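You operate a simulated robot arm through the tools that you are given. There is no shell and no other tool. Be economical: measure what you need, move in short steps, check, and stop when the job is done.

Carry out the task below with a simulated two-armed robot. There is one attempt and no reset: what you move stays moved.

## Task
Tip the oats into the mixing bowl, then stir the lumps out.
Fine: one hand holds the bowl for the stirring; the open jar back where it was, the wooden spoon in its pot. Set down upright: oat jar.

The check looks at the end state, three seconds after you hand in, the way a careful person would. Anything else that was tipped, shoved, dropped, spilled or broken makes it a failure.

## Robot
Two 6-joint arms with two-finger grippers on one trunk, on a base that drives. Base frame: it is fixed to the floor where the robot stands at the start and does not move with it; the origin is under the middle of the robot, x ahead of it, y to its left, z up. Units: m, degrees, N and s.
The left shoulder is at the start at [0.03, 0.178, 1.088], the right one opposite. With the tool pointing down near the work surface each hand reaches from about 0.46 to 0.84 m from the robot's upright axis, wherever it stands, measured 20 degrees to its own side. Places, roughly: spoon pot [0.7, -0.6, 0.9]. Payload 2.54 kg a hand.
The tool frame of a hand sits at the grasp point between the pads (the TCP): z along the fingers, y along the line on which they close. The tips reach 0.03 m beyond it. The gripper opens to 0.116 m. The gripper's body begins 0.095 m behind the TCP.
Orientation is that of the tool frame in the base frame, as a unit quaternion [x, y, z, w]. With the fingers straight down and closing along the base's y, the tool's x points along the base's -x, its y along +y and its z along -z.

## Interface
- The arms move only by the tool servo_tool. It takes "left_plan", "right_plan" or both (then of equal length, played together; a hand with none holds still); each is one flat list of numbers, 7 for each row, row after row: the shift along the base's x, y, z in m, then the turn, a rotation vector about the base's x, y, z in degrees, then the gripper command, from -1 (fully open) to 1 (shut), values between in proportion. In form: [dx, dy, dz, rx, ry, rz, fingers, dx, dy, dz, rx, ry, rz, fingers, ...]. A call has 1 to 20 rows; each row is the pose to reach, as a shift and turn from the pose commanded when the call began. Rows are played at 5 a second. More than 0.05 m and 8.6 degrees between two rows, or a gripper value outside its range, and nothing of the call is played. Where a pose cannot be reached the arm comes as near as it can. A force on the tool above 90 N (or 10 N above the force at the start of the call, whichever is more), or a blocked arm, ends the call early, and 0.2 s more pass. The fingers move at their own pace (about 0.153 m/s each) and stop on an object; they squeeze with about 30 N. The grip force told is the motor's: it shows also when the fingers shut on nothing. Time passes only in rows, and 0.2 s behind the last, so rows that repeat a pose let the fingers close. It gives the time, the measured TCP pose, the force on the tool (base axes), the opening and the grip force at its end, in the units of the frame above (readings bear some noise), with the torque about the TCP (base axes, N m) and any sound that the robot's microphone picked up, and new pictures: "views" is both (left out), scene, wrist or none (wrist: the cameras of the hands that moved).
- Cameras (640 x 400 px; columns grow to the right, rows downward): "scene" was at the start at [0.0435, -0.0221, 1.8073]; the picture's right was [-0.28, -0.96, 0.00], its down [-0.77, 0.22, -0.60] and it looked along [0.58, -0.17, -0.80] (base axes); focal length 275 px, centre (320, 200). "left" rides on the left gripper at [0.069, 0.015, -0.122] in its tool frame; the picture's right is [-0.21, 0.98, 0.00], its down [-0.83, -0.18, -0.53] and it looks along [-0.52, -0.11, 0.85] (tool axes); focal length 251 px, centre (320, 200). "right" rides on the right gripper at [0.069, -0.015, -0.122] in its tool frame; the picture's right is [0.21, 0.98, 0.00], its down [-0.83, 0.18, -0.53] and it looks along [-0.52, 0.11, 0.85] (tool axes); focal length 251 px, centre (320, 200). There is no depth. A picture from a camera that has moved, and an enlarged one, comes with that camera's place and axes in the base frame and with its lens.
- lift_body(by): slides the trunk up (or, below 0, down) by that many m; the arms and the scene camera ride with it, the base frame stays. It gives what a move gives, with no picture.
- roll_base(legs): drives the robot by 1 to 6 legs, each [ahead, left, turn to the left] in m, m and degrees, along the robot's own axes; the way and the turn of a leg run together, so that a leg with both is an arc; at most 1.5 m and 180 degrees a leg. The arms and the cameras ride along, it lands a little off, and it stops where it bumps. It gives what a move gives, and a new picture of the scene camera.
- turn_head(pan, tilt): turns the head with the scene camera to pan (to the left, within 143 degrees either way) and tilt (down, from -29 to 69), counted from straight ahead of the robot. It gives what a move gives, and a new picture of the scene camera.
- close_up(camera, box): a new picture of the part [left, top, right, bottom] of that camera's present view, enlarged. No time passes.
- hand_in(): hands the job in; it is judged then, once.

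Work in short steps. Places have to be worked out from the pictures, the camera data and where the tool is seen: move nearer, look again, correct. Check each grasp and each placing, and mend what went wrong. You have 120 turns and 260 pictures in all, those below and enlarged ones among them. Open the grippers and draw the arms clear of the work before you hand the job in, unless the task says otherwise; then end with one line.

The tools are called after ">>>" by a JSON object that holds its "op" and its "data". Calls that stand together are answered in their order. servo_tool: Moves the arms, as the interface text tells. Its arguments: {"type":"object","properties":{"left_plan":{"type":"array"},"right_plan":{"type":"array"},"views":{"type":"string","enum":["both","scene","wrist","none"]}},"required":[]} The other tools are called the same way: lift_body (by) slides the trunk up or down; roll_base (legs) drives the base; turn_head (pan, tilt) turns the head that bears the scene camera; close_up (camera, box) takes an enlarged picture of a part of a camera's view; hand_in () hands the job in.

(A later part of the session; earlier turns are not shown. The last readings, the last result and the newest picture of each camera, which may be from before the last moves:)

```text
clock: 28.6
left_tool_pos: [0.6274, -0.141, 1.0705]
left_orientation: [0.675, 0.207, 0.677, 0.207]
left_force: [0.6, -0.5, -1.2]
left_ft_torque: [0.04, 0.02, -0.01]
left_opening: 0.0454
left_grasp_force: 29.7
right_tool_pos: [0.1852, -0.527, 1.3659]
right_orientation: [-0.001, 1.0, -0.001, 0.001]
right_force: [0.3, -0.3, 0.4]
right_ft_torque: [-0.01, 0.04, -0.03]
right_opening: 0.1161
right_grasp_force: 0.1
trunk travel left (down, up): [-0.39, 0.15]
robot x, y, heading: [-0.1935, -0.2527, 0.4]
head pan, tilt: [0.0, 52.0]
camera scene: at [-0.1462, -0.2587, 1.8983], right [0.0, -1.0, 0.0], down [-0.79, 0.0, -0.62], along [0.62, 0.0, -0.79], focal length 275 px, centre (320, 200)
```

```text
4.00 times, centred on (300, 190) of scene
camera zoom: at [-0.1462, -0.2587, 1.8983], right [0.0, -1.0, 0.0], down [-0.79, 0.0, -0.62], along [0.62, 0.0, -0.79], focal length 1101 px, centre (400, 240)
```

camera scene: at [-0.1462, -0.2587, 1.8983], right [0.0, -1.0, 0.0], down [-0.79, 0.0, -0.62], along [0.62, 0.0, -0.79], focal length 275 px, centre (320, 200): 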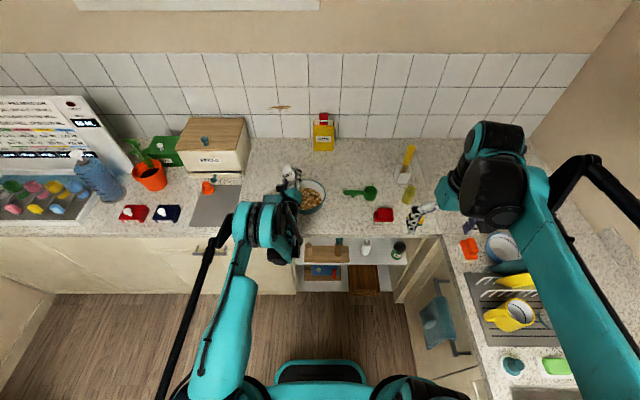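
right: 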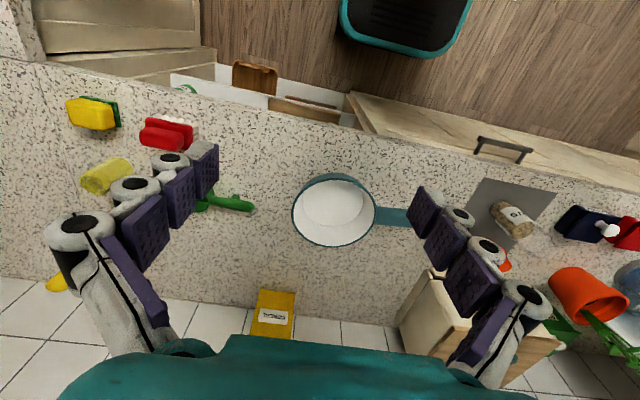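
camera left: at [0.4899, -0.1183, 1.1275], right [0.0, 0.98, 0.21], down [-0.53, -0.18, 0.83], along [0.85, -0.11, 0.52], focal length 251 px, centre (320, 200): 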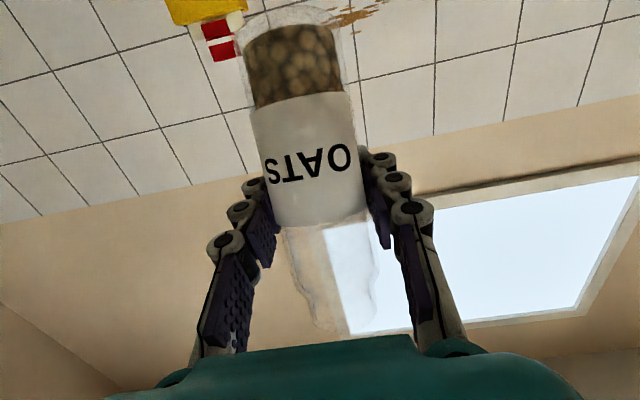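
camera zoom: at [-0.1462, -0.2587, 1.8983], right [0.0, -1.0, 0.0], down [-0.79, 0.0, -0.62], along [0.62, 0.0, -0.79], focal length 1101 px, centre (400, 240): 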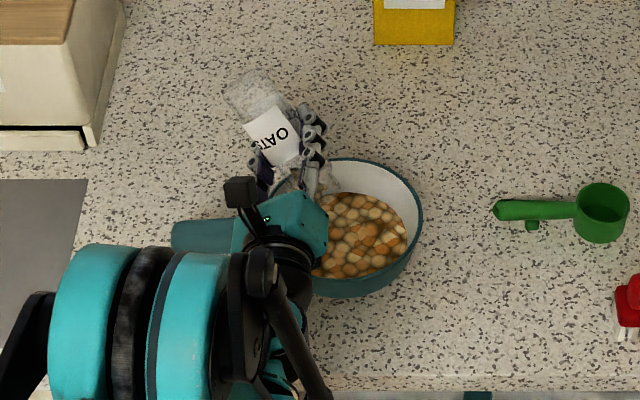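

The oats are in the bowl, none seen outside. I tilt a bit further and jiggle so nothing remains, then look.

>>> {"op": "servo_tool", "data": {"left_plan": [0, 0, 0.005, 8, 0, 0, 1, 0, -0.01, 0.01, 16, 0, 0, 1, 0, -0.01, 0.0, 16, 0, 0, 1, 0, -0.01, 0.01, 16, 0, 0, 1, 0, -0.01, 0.0, 16, 0, 0, 1, 0, -0.01, 0.005, 16, 0, 0, 1, 0, -0.01, 0.005, 16, 0, 0, 1], "views": "wrist"}}

>>> {"op": "close_up", "data": {"camera": "scene", "box": [260, 150, 340, 200]}}

```text
clock: 30.1
left_tool_pos: [0.6276, -0.1503, 1.0754]
left_orientation: [0.697, 0.111, 0.7, 0.11]
left_force: [-0.9, -0.6, -2.3]
left_ft_torque: [0.01, -0.03, 0.01]
left_opening: 0.0454
left_grasp_force: 29.7
right_tool_pos: [0.1853, -0.527, 1.3656]
right_orientation: [-0.001, 1.0, -0.001, 0.0]
right_force: [0.6, -0.4, 0.2]
right_ft_torque: [0.02, -0.01, 0.01]
right_opening: 0.116
right_grasp_force: 0.1
trunk travel left (down, up): [-0.39, 0.15]
robot x, y, heading: [-0.192, -0.2572, 0.0]
head pan, tilt: [0.0, 52.0]
camera left: at [0.5055, -0.1443, 1.145], right [0.0, -1.0, 0.1], down [-0.53, -0.08, -0.84], along [0.85, -0.05, -0.53], focal length 251 px, centre (320, 200)
```

left: 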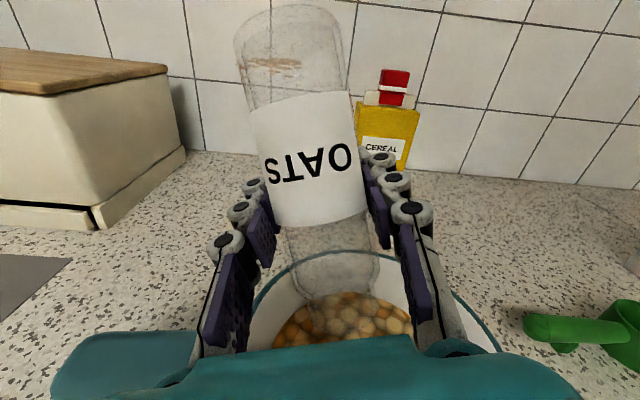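

```text
8.00 times, centred on (300, 175) of scene
camera zoom: at [-0.1462, -0.2588, 1.8983], right [0.0, -1.0, 0.0], down [-0.79, 0.0, -0.62], along [0.62, 0.0, -0.79], focal length 2202 px, centre (480, 400)
```

zoom: 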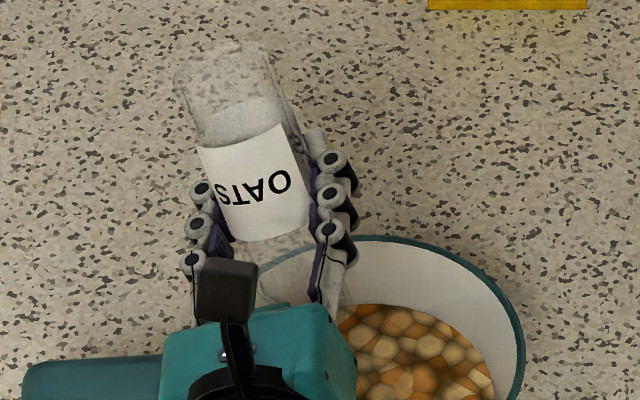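

The jar is empty. I raise the trunk, then undo the roll (162°).

>>> {"op": "lift_body", "data": {"by": 0.1}}

>>> {"op": "servo_tool", "data": {"left_plan": [0, 0, 0, -8.1, 0, 0, 1, 0, 0, 0, -16.2, 0, 0, 1, 0, 0, 0, -24.3, 0, 0, 1, 0, 0, 0, -32.4, 0, 0, 1, 0, 0, 0, -40.5, 0, 0, 1, 0, 0, 0, -48.6, 0, 0, 1, 0, 0, 0, -56.7, 0, 0, 1, 0, 0, 0, -64.8, 0, 0, 1, 0, 0, 0, -72.9, 0, 0, 1, 0, 0, 0, -81, 0, 0, 1, 0, 0, 0, -89.1, 0, 0, 1, 0, 0, 0, -97.2, 0, 0, 1, 0, 0, 0, -105.3, 0, 0, 1, 0, 0, 0, -113.4, 0, 0, 1, 0, 0, 0, -121.5, 0, 0, 1, 0, 0, 0, -129.6, 0, 0, 1, 0, 0, 0, -137.7, 0, 0, 1, 0, 0, 0, -145.8, 0, 0, 1, 0, 0, 0, -153.9, 0, 0, 1, 0, 0, 0, -162, 0, 0, 1], "views": "none"}}

```text
clock: 31.5
left_tool_pos: [0.629, -0.1511, 1.1746]
left_orientation: [0.697, 0.11, 0.7, 0.111]
left_force: [-0.2, 0.7, -2.0]
left_ft_torque: [-0.03, -0.01, 0.01]
left_opening: 0.0453
left_grasp_force: 30.0
right_tool_pos: [0.185, -0.5271, 1.465]
right_orientation: [-0.001, 1.0, 0.0, 0.0]
right_force: [0.6, -0.4, -0.5]
right_ft_torque: [0.01, -0.01, 0.01]
right_opening: 0.1163
right_grasp_force: 0.1
trunk travel left (down, up): [-0.49, 0.05]
robot x, y, heading: [-0.1963, -0.2561, 0.1]
head pan, tilt: [0.0, 52.0]
```

```text
clock: 35.7
left_tool_pos: [0.6276, -0.1504, 1.1755]
left_orientation: [-0.001, 0.709, -0.001, 0.705]
left_force: [0.0, 0.6, -1.5]
left_ft_torque: [-0.01, 0.01, 0.02]
left_opening: 0.0452
left_grasp_force: 30.4
right_tool_pos: [0.1862, -0.5274, 1.4654]
right_orientation: [-0.002, 1.0, 0.0, 0.0]
right_force: [0.1, 0.0, 0.0]
right_ft_torque: [0.0, 0.0, 0.01]
right_opening: 0.1159
right_grasp_force: 0.0
trunk travel left (down, up): [-0.49, 0.05]
robot x, y, heading: [-0.191, -0.2577, 0.3]
head pan, tilt: [0.0, 52.0]
```

Roll undone. I drive back to the pick-up stance: 0.08 back, 0.256 left.

>>> {"op": "roll_base", "data": {"legs": [[-0.08, 0, 0], [0, 0.256, 0]]}}

>>> {"op": "turn_head", "data": {"pan": 20, "tilt": 45}}

```text
clock: 38.2
left_tool_pos: [0.5484, 0.1048, 1.1753]
left_orientation: [0.001, 0.71, -0.001, 0.705]
left_force: [1.0, -0.1, -1.4]
left_ft_torque: [-0.01, -0.06, -0.01]
left_opening: 0.0453
left_grasp_force: 30.4
right_tool_pos: [0.1057, -0.2708, 1.4649]
right_orientation: [0.0, 1.0, 0.001, 0.0]
right_force: [-0.9, 0.0, -0.1]
right_ft_torque: [0.03, 0.0, -0.04]
right_opening: 0.1158
right_grasp_force: 0.2
trunk travel left (down, up): [-0.49, 0.05]
robot x, y, heading: [-0.2764, 0.0008, -0.2]
head pan, tilt: [0.0, 52.0]
camera scene: at [-0.2259, -0.0021, 1.9983], right [0.0, -1.0, 0.0], down [-0.79, 0.0, -0.62], along [0.62, 0.0, -0.79], focal length 275 px, centre (320, 200)
```

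scene: 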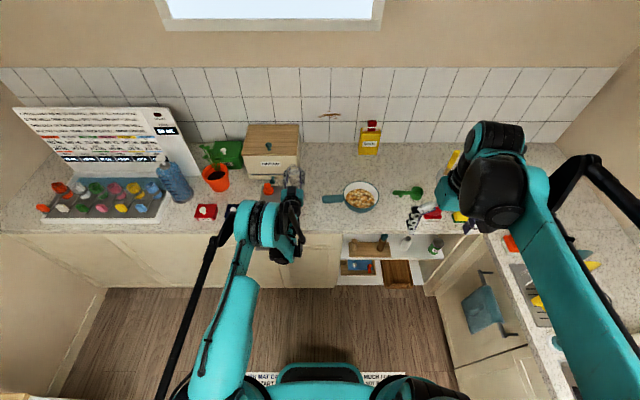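

```text
clock: 39.0
left_tool_pos: [0.5477, 0.1054, 1.1758]
left_orientation: [0.001, 0.709, -0.001, 0.705]
left_force: [0.6, 0.1, -1.6]
left_ft_torque: [-0.02, -0.01, -0.03]
left_opening: 0.0453
left_grasp_force: 29.6
right_tool_pos: [0.1046, -0.2704, 1.4663]
right_orientation: [0.0, 1.0, 0.0, 0.0]
right_force: [0.4, 0.8, 0.2]
right_ft_torque: [0.01, -0.02, -0.03]
right_opening: 0.1159
right_grasp_force: 0.0
trunk travel left (down, up): [-0.49, 0.05]
robot x, y, heading: [-0.2756, -0.0005, 0.1]
head pan, tilt: [20.0, 45.0]
camera scene: at [-0.2252, 0.0264, 2.0078], right [0.34, -0.94, 0.0], down [-0.66, -0.24, -0.71], along [0.66, 0.24, -0.71], focal length 275 px, centre (320, 200)
```

scene: 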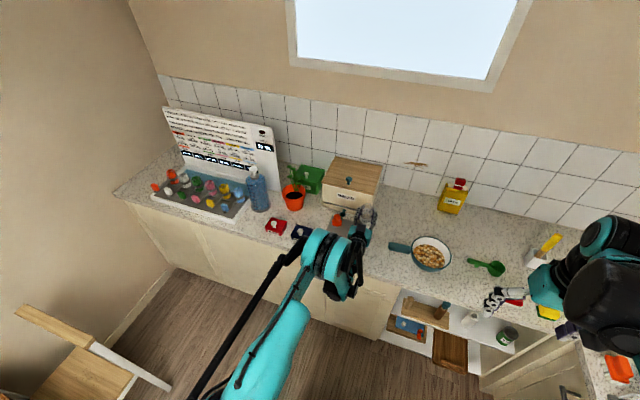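

Now I pitch back by 20° and move over the original spot, (0.549, 0.1915).

>>> {"op": "servo_tool", "data": {"left_plan": [0, 0.03, 0.004, 0, 7, 0, 1, 0, 0.06, 0.004, 0, 14, 0, 1, 0.001, 0.086, 0.004, 0, 19.8, 0, 1, 0.001, 0.086, 0.004, 0, 19.8, 0, 1], "views": "none"}}

```text
clock: 40.0
left_tool_pos: [0.5482, 0.1921, 1.1783]
left_orientation: [0.0, 0.82, 0.0, 0.573]
left_force: [-0.2, -0.4, -1.6]
left_ft_torque: [0.0, 0.02, 0.02]
left_opening: 0.0452
left_grasp_force: 30.3
right_tool_pos: [0.105, -0.2702, 1.4659]
right_orientation: [0.001, 1.0, 0.0, 0.001]
right_force: [0.3, 0.3, -0.3]
right_ft_torque: [0.0, -0.01, -0.01]
right_opening: 0.116
right_grasp_force: 0.1
trunk travel left (down, up): [-0.49, 0.05]
robot x, y, heading: [-0.276, -0.0001, -0.2]
head pan, tilt: [20.0, 45.0]
```

Pose matches the pick-up column. I lower the trunk 0.183 m, then check.

>>> {"op": "lift_body", "data": {"by": -0.183}}

>>> {"op": "close_up", "data": {"camera": "scene", "box": [310, 180, 390, 240]}}

```text
clock: 42.0
left_tool_pos: [0.5486, 0.1923, 0.9964]
left_orientation: [0.0, 0.82, -0.001, 0.573]
left_force: [-0.3, -0.3, -0.8]
left_ft_torque: [-0.01, 0.01, -0.01]
left_opening: 0.0453
left_grasp_force: 30.0
right_tool_pos: [0.1058, -0.2698, 1.2827]
right_orientation: [0.0, 1.0, 0.0, 0.001]
right_force: [0.2, 0.8, -0.3]
right_ft_torque: [0.0, -0.01, 0.01]
right_opening: 0.1162
right_grasp_force: 0.1
trunk travel left (down, up): [-0.307, 0.233]
robot x, y, heading: [-0.2765, -0.001, 0.0]
head pan, tilt: [20.0, 45.0]
```

```text
6.67 times, centred on (350, 210) of scene
camera zoom: at [-0.2252, 0.0266, 1.825], right [0.34, -0.94, 0.0], down [-0.66, -0.24, -0.71], along [0.66, 0.24, -0.71], focal length 1835 px, centre (120, 133)
```

zoom: 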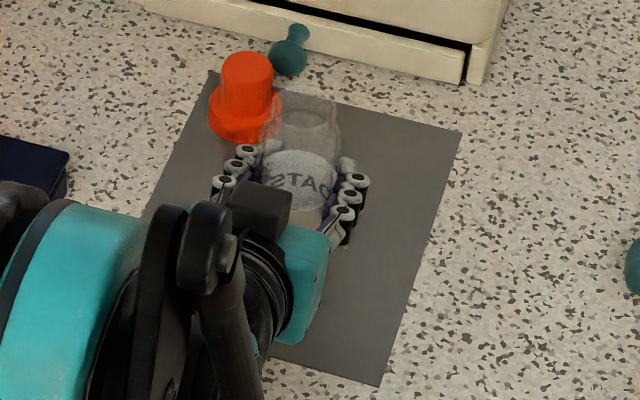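

Jar is just above the mat at its old spot. I go down the last 7 mm in small rows.

>>> {"op": "servo_tool", "data": {"left_plan": [0, 0, -0.002, 0, 0, 0, 1, 0, 0, -0.004, 0, 0, 0, 1, 0, 0, -0.006, 0, 0, 0, 1, 0, 0, -0.0075, 0, 0, 0, 1, 0, 0, -0.0075, 0, 0, 0, 1], "views": "none"}}

```text
clock: 43.2
left_tool_pos: [0.5493, 0.1931, 0.9895]
left_orientation: [0.0, 0.819, 0.0, 0.574]
left_force: [3.5, 0.6, 9.1]
left_ft_torque: [0.15, -0.45, 0.0]
left_opening: 0.0453
left_grasp_force: 29.9
right_tool_pos: [0.1033, -0.2707, 1.2828]
right_orientation: [-0.001, 1.0, 0.0, 0.0]
right_force: [0.0, 1.0, 0.3]
right_ft_torque: [-0.02, -0.01, -0.02]
right_opening: 0.1158
right_grasp_force: 0.2
trunk travel left (down, up): [-0.307, 0.233]
robot x, y, heading: [-0.2728, 0.0019, 0.2]
head pan, tilt: [20.0, 45.0]
```

Contact (9 N up). I release, easing up 1 mm, and look.

>>> {"op": "servo_tool", "data": {"left_plan": [0, 0, 0.001, 0, 0, 0, 0.2, 0, 0, 0.001, 0, 0, 0, -0.2, 0, 0, 0.001, 0, 0, 0, -1, 0, 0, 0.001, 0, 0, 0, -1], "views": "none"}}

>>> {"op": "close_up", "data": {"camera": "scene", "box": [310, 180, 390, 240]}}

```text
clock: 44.2
left_tool_pos: [0.5472, 0.1912, 0.9896]
left_orientation: [0.0, 0.819, 0.0, 0.574]
left_force: [-0.1, 0.3, -0.5]
left_ft_torque: [0.01, 0.01, 0.04]
left_opening: 0.1159
left_grasp_force: 0.1
right_tool_pos: [0.1039, -0.2705, 1.2809]
right_orientation: [0.0, 1.0, -0.001, 0.0]
right_force: [0.4, -0.7, 0.2]
right_ft_torque: [-0.02, -0.04, 0.02]
right_opening: 0.1162
right_grasp_force: 0.0
trunk travel left (down, up): [-0.307, 0.233]
robot x, y, heading: [-0.2721, 0.0026, 0.1]
head pan, tilt: [20.0, 45.0]
```

```text
6.67 times, centred on (350, 210) of scene
camera zoom: at [-0.2254, 0.0266, 1.8249], right [0.34, -0.94, 0.0], down [-0.66, -0.24, -0.71], along [0.66, 0.24, -0.71], focal length 1835 px, centre (120, 133)
```

zoom: 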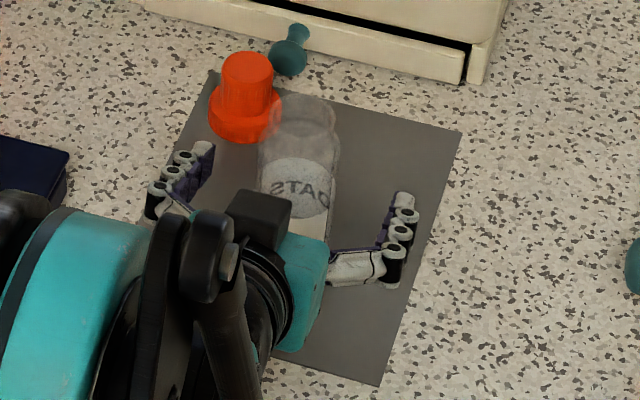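

Jar stands upright at its spot. I drive straight back 0.2 m to withdraw the hand.

>>> {"op": "roll_base", "data": {"legs": [[-0.2, 0, 0]]}}

>>> {"op": "servo_tool", "data": {"left_plan": [0, 0, 0.04, 0, 0, 0, -1, 0, 0, 0.08, 0, 8, 0, -1, 0, 0, 0.12, 0, 16, 0, -1, 0, 0, 0.16, 0, 24, 0, -1, -0.01, 0, 0.2, 0, 32, 0, -1, -0.02, 0, 0.22, 0, 40, 0, -1, -0.03, 0, 0.22, 0, 48, 0, -1, -0.04, 0, 0.22, 0, 56, 0, -1, -0.05, 0, 0.22, 0, 64, 0, -1, -0.06, 0, 0.22, 0, 70, 0, -1, -0.06, 0, 0.22, 0, 70, 0, -1], "views": "scene"}}

>>> {"op": "close_up", "data": {"camera": "scene", "box": [300, 140, 580, 300]}}

```text
clock: 45.8
left_tool_pos: [0.3503, 0.1931, 0.9907]
left_orientation: [0.0, 0.819, 0.0, 0.573]
left_force: [0.2, 0.6, 0.9]
left_ft_torque: [-0.01, -0.02, 0.01]
left_opening: 0.1158
left_grasp_force: 0.1
right_tool_pos: [-0.0935, -0.2693, 1.2822]
right_orientation: [-0.001, 1.0, 0.0, 0.0]
right_force: [-0.6, -0.4, -0.4]
right_ft_torque: [0.04, -0.06, -0.01]
right_opening: 0.116
right_grasp_force: 0.1
trunk travel left (down, up): [-0.307, 0.233]
robot x, y, heading: [-0.4728, 0.0039, 0.0]
head pan, tilt: [20.0, 45.0]
camera scene: at [-0.4241, 0.0265, 1.8249], right [0.34, -0.94, 0.0], down [-0.66, -0.24, -0.71], along [0.66, 0.24, -0.71], focal length 275 px, centre (320, 200)
```

scene: 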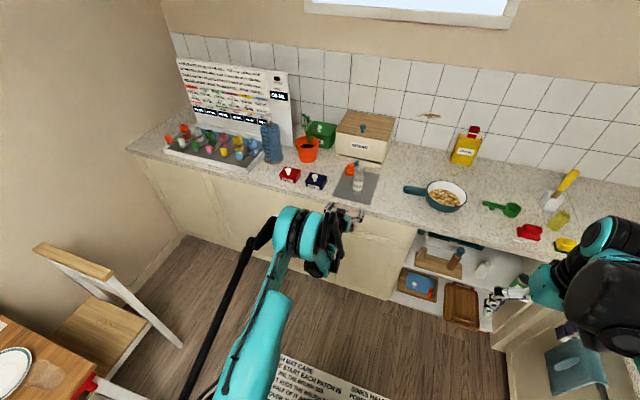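

```text
clock: 48.2
left_tool_pos: [0.2895, 0.1937, 1.21]
left_orientation: [0.001, 1.0, 0.0, 0.0]
left_force: [-0.9, 0.0, 0.3]
left_ft_torque: [0.0, 0.01, -0.01]
left_opening: 0.116
left_grasp_force: 0.0
right_tool_pos: [-0.0923, -0.2706, 1.2806]
right_orientation: [-0.001, 1.0, -0.001, 0.0]
right_force: [0.3, 0.3, -1.0]
right_ft_torque: [0.0, -0.01, 0.02]
right_opening: 0.1158
right_grasp_force: 0.1
trunk travel left (down, up): [-0.307, 0.233]
robot x, y, heading: [-0.4725, -0.0023, -0.0]
head pan, tilt: [20.0, 45.0]
camera scene: at [-0.4234, 0.0264, 1.8249], right [0.34, -0.94, 0.0], down [-0.66, -0.24, -0.71], along [0.66, 0.24, -0.71], focal length 275 px, centre (320, 200)
```

scene: 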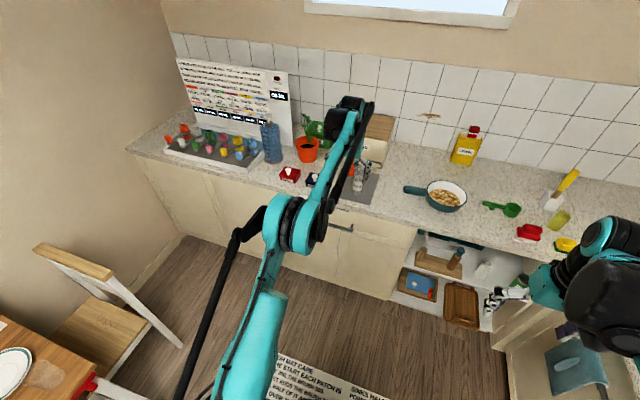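

```text
2.29 times, centred on (440, 220) of scene
camera zoom: at [-0.4234, 0.0264, 1.8249], right [0.34, -0.94, 0.0], down [-0.66, -0.24, -0.71], along [0.66, 0.24, -0.71], focal length 629 px, centre (46, 154)
```

zoom: 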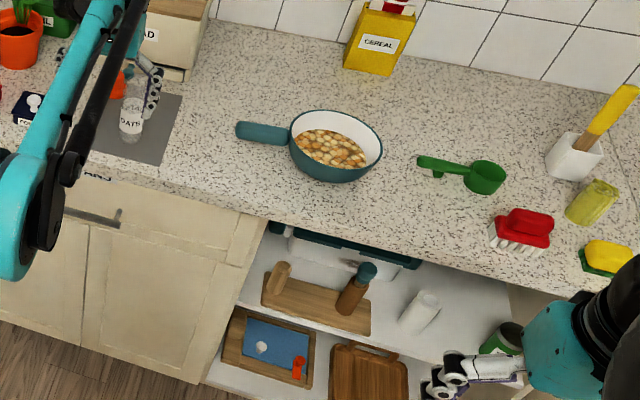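

The jar is upright and untouched. I drive to a stance between the bowl handle and the spoon pot: robot about (0.0, -0.34).

>>> {"op": "roll_base", "data": {"legs": [[0, -0.34, 0], [0.46, 0, 0]]}}

>>> {"op": "turn_head", "data": {"pan": -5, "tilt": 52}}

```text
clock: 52.9
left_tool_pos: [0.7561, -0.1412, 1.2087]
left_orientation: [-0.003, 1.0, 0.0, -0.001]
left_force: [0.5, 0.0, -0.1]
left_ft_torque: [-0.01, 0.01, -0.02]
left_opening: 0.1161
left_grasp_force: 0.0
right_tool_pos: [0.3763, -0.606, 1.2813]
right_orientation: [-0.004, 1.0, 0.0, 0.0]
right_force: [0.2, 0.5, -0.5]
right_ft_torque: [0.01, -0.02, 0.0]
right_opening: 0.1162
right_grasp_force: 0.1
trunk travel left (down, up): [-0.307, 0.233]
robot x, y, heading: [-0.0056, -0.338, 0.4]
head pan, tilt: [20.0, 45.0]
camera scene: at [0.0445, -0.312, 1.8249], right [0.35, -0.94, 0.0], down [-0.66, -0.25, -0.71], along [0.66, 0.25, -0.71], focal length 275 px, centre (320, 200)
```

scene: 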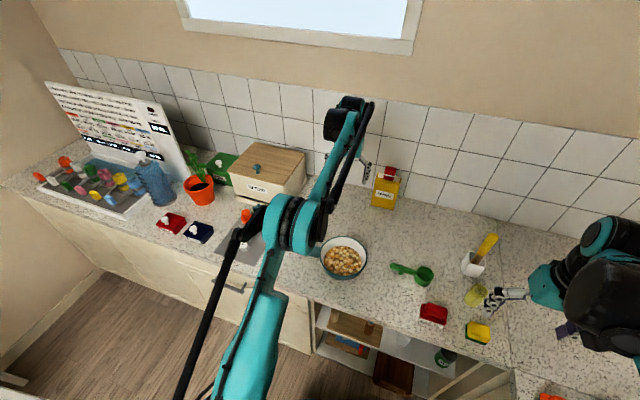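

```text
clock: 53.8
left_tool_pos: [0.7579, -0.1408, 1.2093]
left_orientation: [-0.002, 1.0, 0.0, 0.0]
left_force: [0.1, -0.1, 0.1]
left_ft_torque: [-0.04, 0.02, 0.04]
left_opening: 0.1157
left_grasp_force: 0.0
right_tool_pos: [0.3756, -0.6066, 1.282]
right_orientation: [-0.003, 1.0, 0.0, 0.0]
right_force: [-0.5, -0.3, 0.1]
right_ft_torque: [-0.04, 0.0, 0.02]
right_opening: 0.1159
right_grasp_force: 0.2
trunk travel left (down, up): [-0.307, 0.233]
robot x, y, heading: [-0.0044, -0.3368, 0.5]
head pan, tilt: [-5.0, 52.0]
camera scene: at [0.0424, -0.3463, 1.8153], right [-0.08, -1.0, 0.0], down [-0.79, 0.06, -0.62], along [0.61, -0.05, -0.79], focal length 275 px, centre (320, 200)
```

scene: 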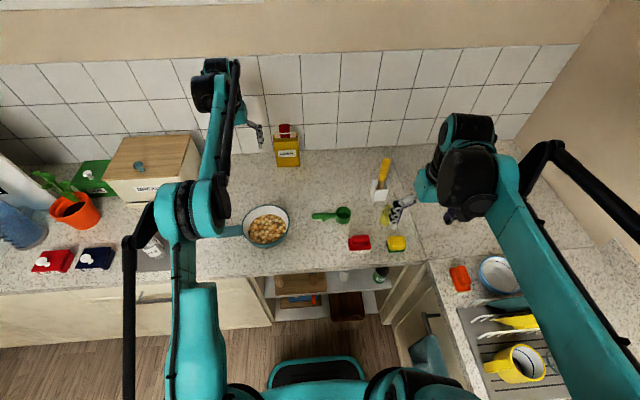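

I bring the left hand back off the bowl with an -81° yaw (to close across the handle), and move the right hand out of the view of the pot meanwhile holding still.

>>> {"op": "servo_tool", "data": {"left_plan": [-0.015, 0.01, 0, 0, 0, -8.1, -1, -0.03, 0.02, 0, 0, 0, -16.2, -1, -0.045, 0.03, 0, 0, 0, -24.3, -1, -0.06, 0.04, 0, 0, 0, -32.4, -1, -0.075, 0.05, 0, 0, 0, -40.5, -1, -0.09, 0.06, 0, 0, 0, -48.6, -1, -0.11, 0.07, 0, 0, 0, -56.7, -1, -0.13, 0.075, 0, 0, 0, -64.8, -1, -0.15, 0.08, 0, 0, 0, -72.9, -1, -0.17, 0.08, 0, 0, 0, -81, -1, -0.17, 0.08, 0, 0, 0, -81, -1], "views": "both"}}

>>> {"op": "close_up", "data": {"camera": "scene", "box": [180, 130, 440, 290]}}

>>> {"op": "close_up", "data": {"camera": "scene", "box": [340, 140, 420, 240]}}

```text
clock: 56.1
left_tool_pos: [0.5861, -0.0596, 1.2097]
left_orientation: [0.648, 0.762, 0.0, 0.0]
left_force: [0.0, -0.6, -0.2]
left_ft_torque: [-0.02, -0.01, -0.01]
left_opening: 0.1162
left_grasp_force: 0.1
right_tool_pos: [0.3762, -0.6055, 1.2812]
right_orientation: [-0.003, 1.0, -0.001, 0.0]
right_force: [-0.3, 0.4, 0.0]
right_ft_torque: [-0.03, 0.03, 0.02]
right_opening: 0.1158
right_grasp_force: 0.0
trunk travel left (down, up): [-0.307, 0.233]
robot x, y, heading: [-0.0026, -0.3391, 0.2]
head pan, tilt: [-5.0, 52.0]
camera scene: at [0.0436, -0.3462, 1.8153], right [-0.08, -1.0, 0.0], down [-0.79, 0.06, -0.62], along [0.61, -0.05, -0.79], focal length 275 px, centre (320, 200)
camera left: at [0.5907, 0.0106, 1.3315], right [1.0, -0.06, 0.0], down [-0.05, -0.84, 0.53], along [-0.03, -0.53, -0.85], focal length 251 px, centre (320, 200)
```

scene: 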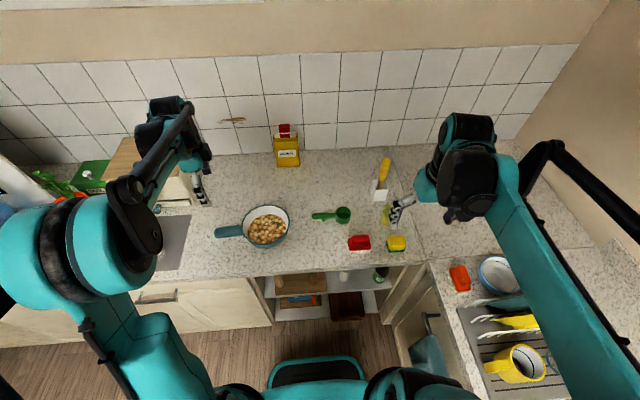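
left: 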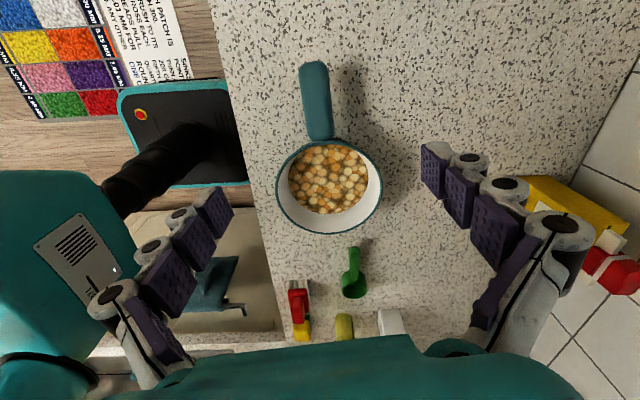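

```text
2.46 times, centred on (310, 210) of scene
camera zoom: at [0.0436, -0.3462, 1.8153], right [-0.08, -1.0, 0.0], down [-0.79, 0.06, -0.62], along [0.61, -0.05, -0.79], focal length 678 px, centre (345, 175)
```

zoom: 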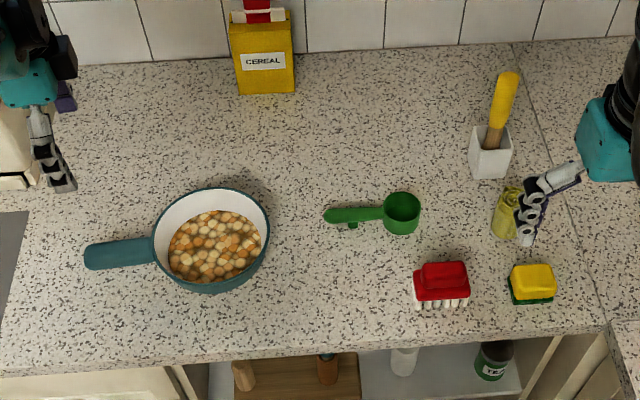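

```text
4.00 times, centred on (380, 190) of scene
camera zoom: at [0.0436, -0.3462, 1.8153], right [-0.08, -1.0, 0.0], down [-0.79, 0.06, -0.62], along [0.61, -0.05, -0.79], focal length 1101 px, centre (80, 240)
```

zoom: 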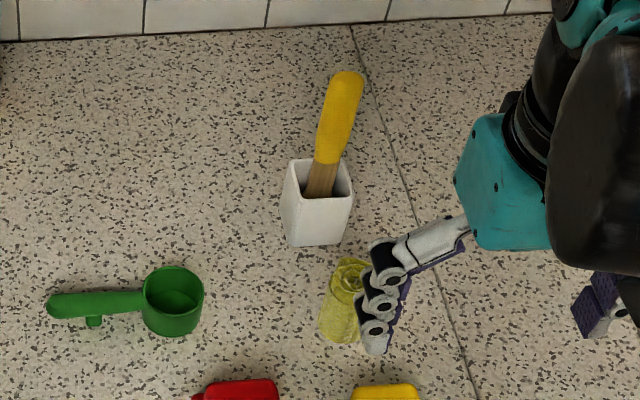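

From both cameras the handle middle is about (0.584, -0.06, 0.965), right under the left hand. I lower the left hand to z≈1.03 and check.

>>> {"op": "servo_tool", "data": {"left_plan": [0, 0, -0.045, 0, 0, 0, -1, 0, 0, -0.09, 0, 0, 0, -1, 0, 0, -0.135, 0, 0, 0, -1, -0.001, 0, -0.175, 0, 0, 0, -1, -0.001, 0, -0.175, 0, 0, 0, -1], "views": "both"}}

>>> {"op": "close_up", "data": {"camera": "scene", "box": [180, 170, 340, 270]}}

```text
clock: 57.4
left_tool_pos: [0.5839, -0.0613, 1.0337]
left_orientation: [0.647, 0.763, 0.0, 0.0]
left_force: [0.6, -0.6, -0.5]
left_ft_torque: [0.03, -0.02, -0.01]
left_opening: 0.116
left_grasp_force: 0.1
right_tool_pos: [0.3744, -0.6074, 1.2812]
right_orientation: [-0.003, 1.0, 0.0, 0.0]
right_force: [-0.1, 0.3, -0.5]
right_ft_torque: [0.02, -0.04, 0.0]
right_opening: 0.116
right_grasp_force: 0.1
trunk travel left (down, up): [-0.307, 0.233]
robot x, y, heading: [-0.0035, -0.3353, 0.3]
head pan, tilt: [-5.0, 52.0]
camera scene: at [0.0415, -0.3468, 1.8154], right [-0.08, -1.0, 0.0], down [-0.79, 0.06, -0.62], along [0.61, -0.05, -0.79], focal length 275 px, centre (320, 200)
camera left: at [0.5873, 0.0092, 1.1559], right [1.0, -0.05, 0.0], down [-0.05, -0.84, 0.53], along [-0.03, -0.53, -0.85], focal length 251 px, centre (320, 200)
```

scene: 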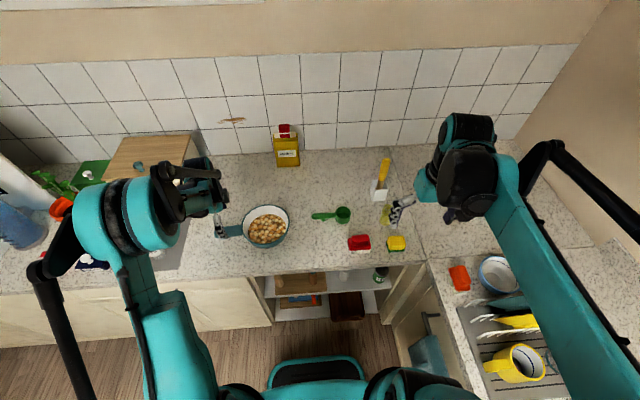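
left: 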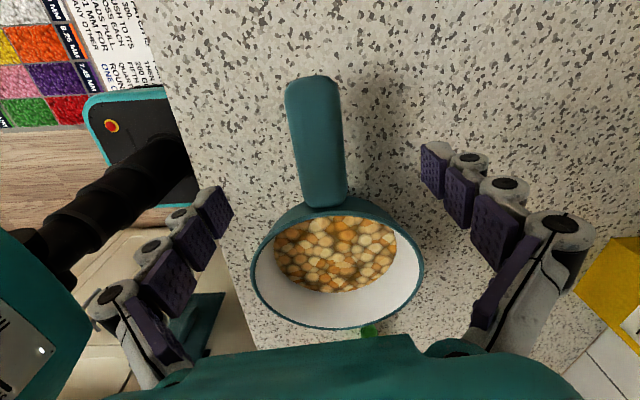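

```text
4.00 times, centred on (260, 220) of scene
camera zoom: at [0.0415, -0.3468, 1.8154], right [-0.08, -1.0, 0.0], down [-0.79, 0.06, -0.62], along [0.61, -0.05, -0.79], focal length 1101 px, centre (560, 120)
```

zoom: 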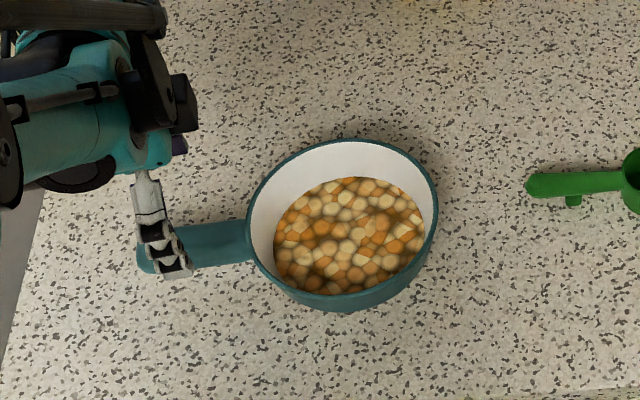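

Handle centred between the fingers. I lower to z≈0.968 and close on it.

>>> {"op": "servo_tool", "data": {"left_plan": [-0.001, 0, -0.035, 0, 0, 0, -1, -0.001, 0, -0.066, 0, 0, 0, -1, -0.001, 0, -0.066, 0, 0, 0, -1, -0.001, 0, -0.066, 0, 0, 0, 0.2, -0.001, 0, -0.066, 0, 0, 0, 1, -0.001, 0, -0.066, 0, 0, 0, 1, -0.001, 0, -0.066, 0, 0, 0, 1], "views": "wrist"}}

>>> {"op": "close_up", "data": {"camera": "scene", "box": [180, 170, 340, 270]}}

```text
clock: 59.0
left_tool_pos: [0.585, -0.0613, 0.9688]
left_orientation: [0.647, 0.762, 0.0, 0.0]
left_force: [-1.4, 0.8, 0.2]
left_ft_torque: [0.02, 0.0, -0.09]
left_opening: 0.0389
left_grasp_force: 29.7
right_tool_pos: [0.3762, -0.607, 1.2825]
right_orientation: [-0.004, 1.0, 0.0, 0.0]
right_force: [0.1, 0.4, -0.2]
right_ft_torque: [-0.02, -0.01, -0.03]
right_opening: 0.1157
right_grasp_force: 0.0
trunk travel left (down, up): [-0.307, 0.233]
robot x, y, heading: [0.0015, -0.3383, 0.4]
head pan, tilt: [-5.0, 52.0]
camera left: at [0.5881, 0.0088, 1.0902], right [1.0, -0.05, 0.0], down [-0.05, -0.84, 0.53], along [-0.03, -0.53, -0.85], focal length 251 px, centre (320, 200)
```

left: 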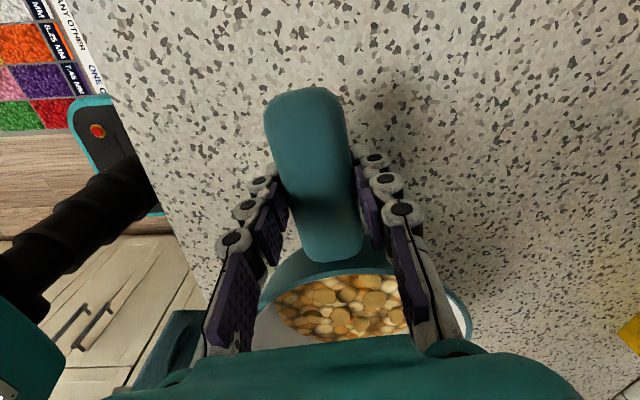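

```text
4.00 times, centred on (260, 220) of scene
camera zoom: at [0.0424, -0.3464, 1.8153], right [-0.08, -1.0, 0.0], down [-0.79, 0.06, -0.62], along [0.61, -0.05, -0.79], focal length 1101 px, centre (560, 120)
```

zoom: 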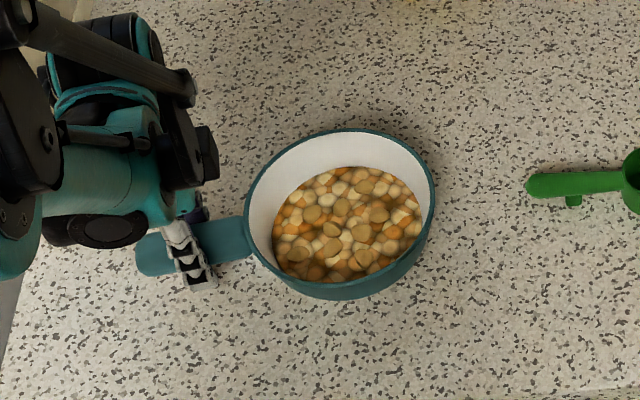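

The handle is held (opening 0.039 m) and the bowl stands still on the counter. Now the right hand: yaw +90° and move to near above the spoon at z≈1.28 to look at it.

>>> {"op": "servo_tool", "data": {"right_plan": [0.03, 0, 0, 0, 0, 8.2, -1, 0.06, 0, 0, 0, 0, 16.4, -1, 0.09, 0, 0, 0, 0, 24.6, -1, 0.12, 0, 0, 0, 0, 32.8, -1, 0.15, 0, 0, 0, 0, 41, -1, 0.18, 0, 0, 0, 0, 49.2, -1, 0.21, 0, 0, 0, 0, 57.4, -1, 0.24, 0, 0, 0, 0, 65.6, -1, 0.27, 0, 0, 0, 0, 73.8, -1, 0.3, 0, 0, 0, 0, 82, -1, 0.33, 0, 0, 0, 0, 90, -1, 0.33, 0, 0, 0, 0, 90, -1], "views": "both"}}

>>> {"op": "close_up", "data": {"camera": "scene", "box": [320, 130, 480, 230]}}

```text
clock: 61.5
left_tool_pos: [0.5848, -0.0612, 0.9676]
left_orientation: [0.648, 0.762, 0.0, 0.0]
left_force: [-2.4, 0.9, 2.5]
left_ft_torque: [-0.14, 0.07, -0.13]
left_opening: 0.0387
left_grasp_force: 30.0
right_tool_pos: [0.7064, -0.6045, 1.2829]
right_orientation: [0.711, -0.703, -0.001, 0.0]
right_force: [0.0, 0.8, -1.6]
right_ft_torque: [-0.01, 0.03, 0.01]
right_opening: 0.116
right_grasp_force: 0.1
trunk travel left (down, up): [-0.307, 0.233]
robot x, y, heading: [-0.0038, -0.3384, 0.4]
head pan, tilt: [-5.0, 52.0]
camera scene: at [0.0425, -0.3462, 1.8153], right [-0.08, -1.0, 0.0], down [-0.79, 0.06, -0.62], along [0.61, -0.05, -0.79], focal length 275 px, centre (320, 200)
camera right: at [0.7216, -0.6741, 1.403], right [-0.97, -0.22, 0.0], down [-0.19, 0.82, 0.53], along [-0.12, 0.52, -0.85], focal length 251 px, centre (320, 200)
```

scene: 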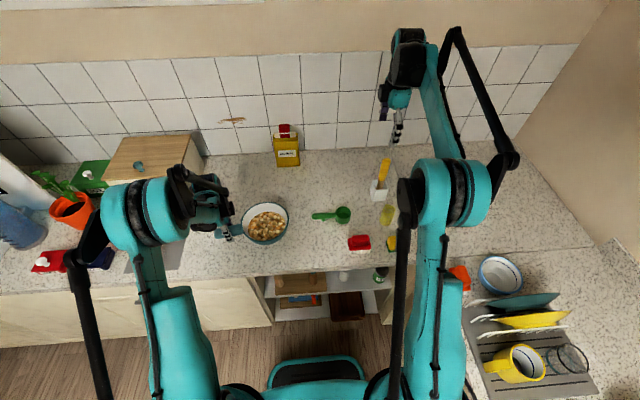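
right: 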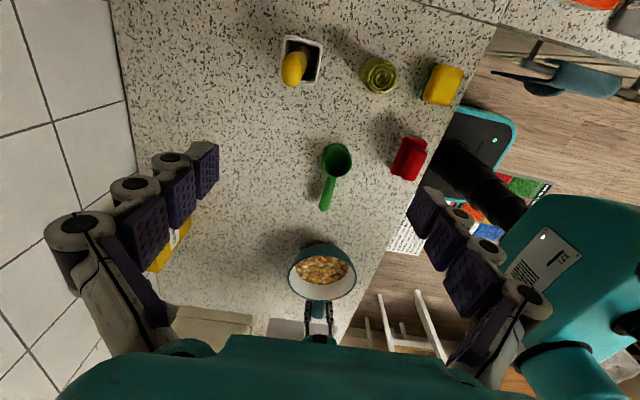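

```text
4.00 times, centred on (400, 180) of scene
camera zoom: at [0.0425, -0.3462, 1.8153], right [-0.08, -1.0, 0.0], down [-0.79, 0.06, -0.62], along [0.61, -0.05, -0.79], focal length 1101 px, centre (0, 280)
```

zoom: 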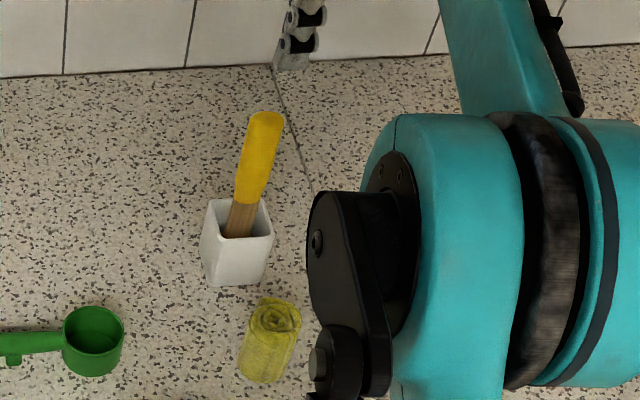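

The spoon stands almost vertical at about (0.743, -0.647), top at z≈1.12. I go above it down to z≈1.17 and check alignment.

>>> {"op": "servo_tool", "data": {"right_plan": [0.02, -0.02, 0, 0, 0, 0, -1, 0.037, -0.042, 0, 0, 0, 0, -1, 0.037, -0.042, -0.04, 0, 0, 0, -1, 0.037, -0.042, -0.08, 0, 0, 0, -1, 0.037, -0.042, -0.11, 0, 0, 0, -1, 0.037, -0.042, -0.11, 0, 0, 0, -1], "views": "wrist"}}

>>> {"op": "close_up", "data": {"camera": "scene", "box": [320, 110, 480, 210]}}

```text
clock: 63.0
left_tool_pos: [0.5829, -0.0614, 0.9681]
left_orientation: [0.648, 0.762, 0.0, 0.0]
left_force: [-0.6, 0.3, -0.5]
left_ft_torque: [0.03, 0.06, -0.13]
left_opening: 0.0387
left_grasp_force: 30.2
right_tool_pos: [0.7437, -0.6501, 1.1741]
right_orientation: [0.709, -0.705, 0.0, 0.0]
right_force: [0.4, 0.3, 0.1]
right_ft_torque: [-0.03, 0.05, 0.03]
right_opening: 0.1159
right_grasp_force: 0.1
right hand out of reach, approached as far as the arm can: row 2
trunk travel left (down, up): [-0.307, 0.233]
robot x, y, heading: [-0.0067, -0.3401, 0.5]
head pan, tilt: [-5.0, 52.0]
camera right: at [0.7593, -0.7187, 1.2934], right [-0.98, -0.22, 0.0], down [-0.19, 0.82, 0.53], along [-0.12, 0.52, -0.85], focal length 251 px, centre (320, 200)
```

right: 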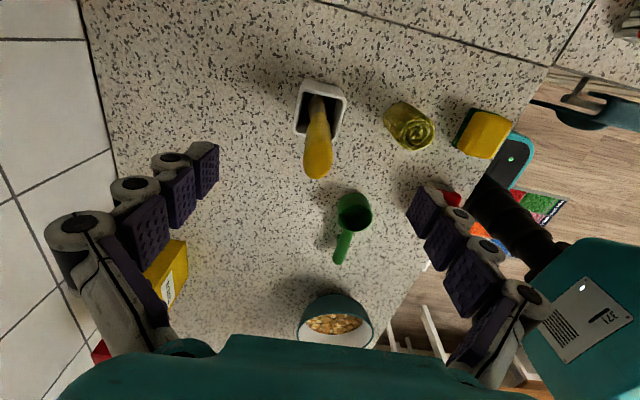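

```text
4.00 times, centred on (400, 160) of scene
camera zoom: at [0.0426, -0.3464, 1.8153], right [-0.08, -1.0, 0.0], down [-0.79, 0.06, -0.62], along [0.61, -0.05, -0.79], focal length 1101 px, centre (0, 360)
```

zoom: 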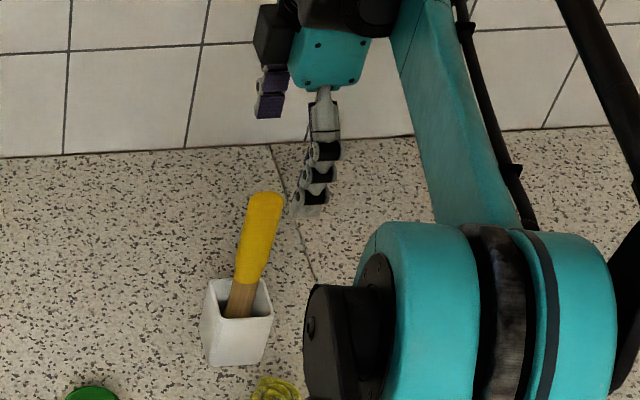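

The spoon top is about 1 cm further +y than the hand. I correct by +0.008 in y and go down to z≈1.085.

>>> {"op": "servo_tool", "data": {"right_plan": [0, 0.008, -0.01, 0, 0, 0, -1, 0, 0.008, -0.05, 0, 0, 0, -1, 0, 0.008, -0.089, 0, 0, 0, -1, 0, 0.008, -0.089, 0, 0, 0, -1], "views": "wrist"}}

>>> {"op": "close_up", "data": {"camera": "scene", "box": [340, 120, 460, 220]}}

```text
clock: 64.0
left_tool_pos: [0.5852, -0.0607, 0.9674]
left_orientation: [0.648, 0.762, 0.0, -0.001]
left_force: [-0.4, 1.2, 1.5]
left_ft_torque: [0.04, 0.02, -0.07]
left_opening: 0.0388
left_grasp_force: 30.2
right_tool_pos: [0.7425, -0.6427, 1.0813]
right_orientation: [0.71, -0.704, 0.0, 0.0]
right_force: [-0.9, -0.5, 0.4]
right_ft_torque: [0.03, -0.05, -0.01]
right_opening: 0.116
right_grasp_force: 0.0
trunk travel left (down, up): [-0.307, 0.233]
robot x, y, heading: [-0.0057, -0.3388, 0.5]
head pan, tilt: [-5.0, 52.0]
camera right: at [0.7579, -0.7113, 1.2022], right [-0.98, -0.22, 0.0], down [-0.19, 0.82, 0.53], along [-0.12, 0.52, -0.85], focal length 251 px, centre (320, 200)
```

right: 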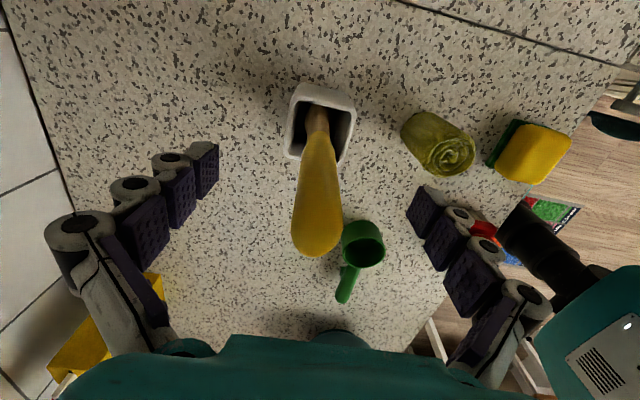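

```text
4.00 times, centred on (400, 170) of scene
camera zoom: at [0.0426, -0.3463, 1.8153], right [-0.08, -1.0, 0.0], down [-0.79, 0.06, -0.62], along [0.61, -0.05, -0.79], focal length 1101 px, centre (0, 320)
```

zoom: 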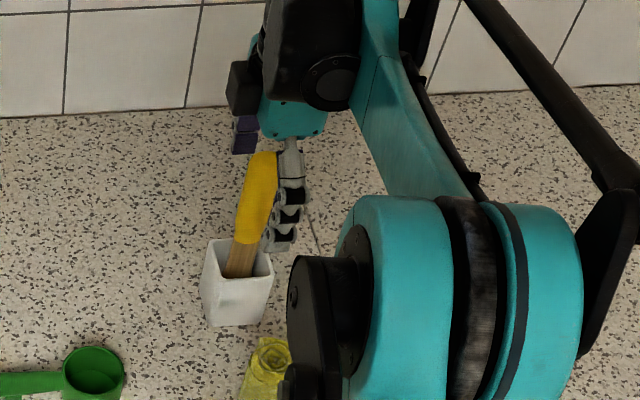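

Aligned to within a few mm. I shift 5 mm in -y and close on the handle.

>>> {"op": "servo_tool", "data": {"right_plan": [0.001, -0.005, 0, 0, 0, 0, -1, 0.001, -0.005, 0, 0, 0, 0, 0.3, 0.001, -0.005, 0, 0, 0, 0, 0.7, 0.001, -0.005, 0, 0, 0, 0, 1, 0.001, -0.005, 0, 0, 0, 0, 1, 0.001, -0.005, 0, 0, 0, 0, 1], "views": "wrist"}}

>>> {"op": "close_up", "data": {"camera": "scene", "box": [340, 120, 460, 220]}}

```text
clock: 65.3
left_tool_pos: [0.5835, -0.0603, 0.9684]
left_orientation: [0.648, 0.762, 0.0, 0.0]
left_force: [1.7, 0.4, -0.8]
left_ft_torque: [0.15, -0.02, -0.02]
left_opening: 0.0387
left_grasp_force: 30.5
right_tool_pos: [0.7443, -0.6462, 1.0834]
right_orientation: [0.71, -0.704, 0.0, 0.0]
right_force: [-0.3, -0.5, 3.3]
right_ft_torque: [0.02, -0.03, -0.03]
right_opening: 0.0237
right_grasp_force: 29.9
trunk travel left (down, up): [-0.307, 0.233]
robot x, y, heading: [-0.0061, -0.3358, 0.6]
head pan, tilt: [-5.0, 52.0]
camera right: at [0.759, -0.716, 1.2033], right [-0.98, -0.22, 0.0], down [-0.19, 0.82, 0.53], along [-0.12, 0.52, -0.85], focal length 251 px, centre (320, 200)
```

right: 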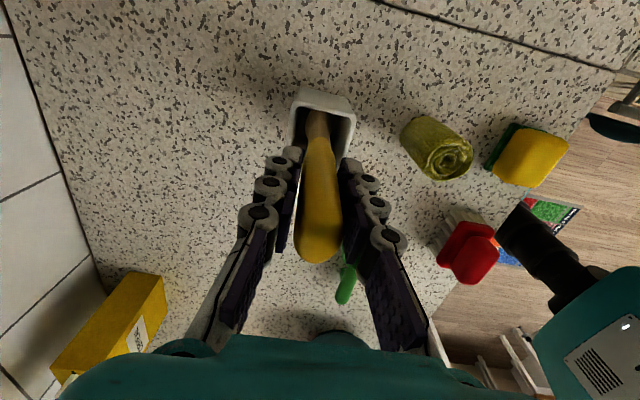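

```text
4.00 times, centred on (400, 170) of scene
camera zoom: at [0.0425, -0.3462, 1.8153], right [-0.08, -1.0, 0.0], down [-0.79, 0.06, -0.62], along [0.61, -0.05, -0.79], focal length 1101 px, centre (0, 320)
```

zoom: 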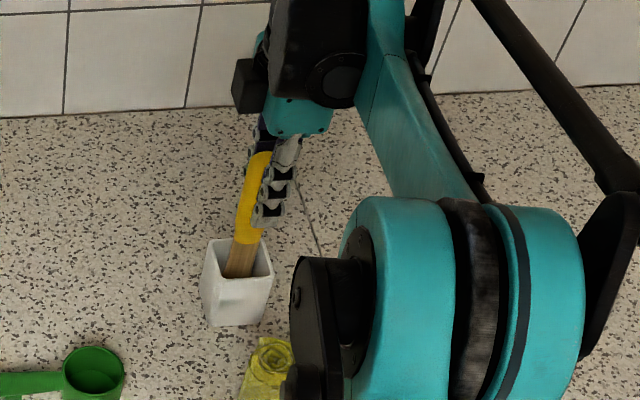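

Spoon handle gripped (0.024 m). I lift straight up 0.06 m and check that the pot stays down.

>>> {"op": "servo_tool", "data": {"right_plan": [0, 0, 0.02, 0, 0, 0, 1, 0, 0, 0.04, 0, 0, 0, 1, 0, 0, 0.06, 0, 0, 0, 1, 0, 0, 0.06, 0, 0, 0, 1], "views": "wrist"}}

>>> {"op": "close_up", "data": {"camera": "scene", "box": [340, 120, 460, 220]}}

```text
clock: 66.3
left_tool_pos: [0.5858, -0.0604, 0.9664]
left_orientation: [0.648, 0.762, -0.001, 0.0]
left_force: [-1.2, 1.0, 1.6]
left_ft_torque: [0.01, 0.04, -0.04]
left_opening: 0.0387
left_grasp_force: 30.6
right_tool_pos: [0.7443, -0.6454, 1.1436]
right_orientation: [0.709, -0.705, 0.0, 0.0]
right_force: [-0.5, -0.4, 0.2]
right_ft_torque: [0.01, -0.01, 0.02]
right_opening: 0.0239
right_grasp_force: 30.1
trunk travel left (down, up): [-0.307, 0.233]
robot x, y, heading: [-0.0013, -0.3374, 0.5]
head pan, tilt: [-5.0, 52.0]
camera right: at [0.7589, -0.7155, 1.2629], right [-0.98, -0.22, 0.0], down [-0.19, 0.82, 0.53], along [-0.12, 0.52, -0.85], focal length 251 px, centre (320, 200)
```

right: 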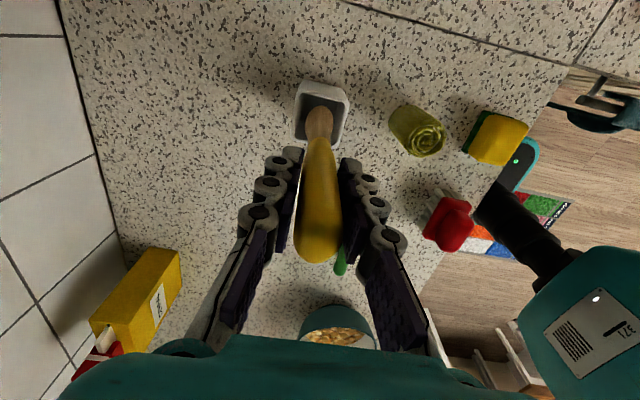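

```text
4.00 times, centred on (400, 170) of scene
camera zoom: at [0.0426, -0.3464, 1.8153], right [-0.08, -1.0, 0.0], down [-0.79, 0.06, -0.62], along [0.61, -0.05, -0.79], focal length 1101 px, centre (0, 320)
```

zoom: 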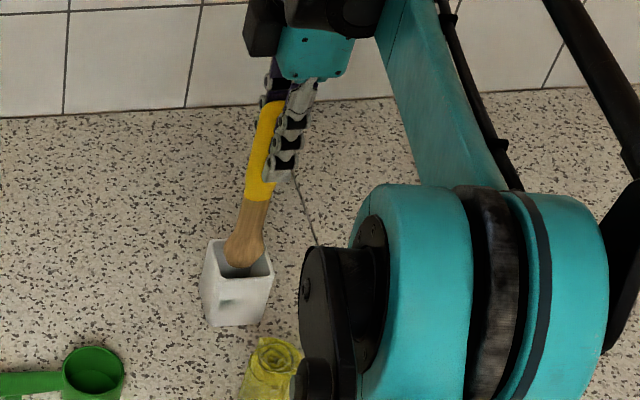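

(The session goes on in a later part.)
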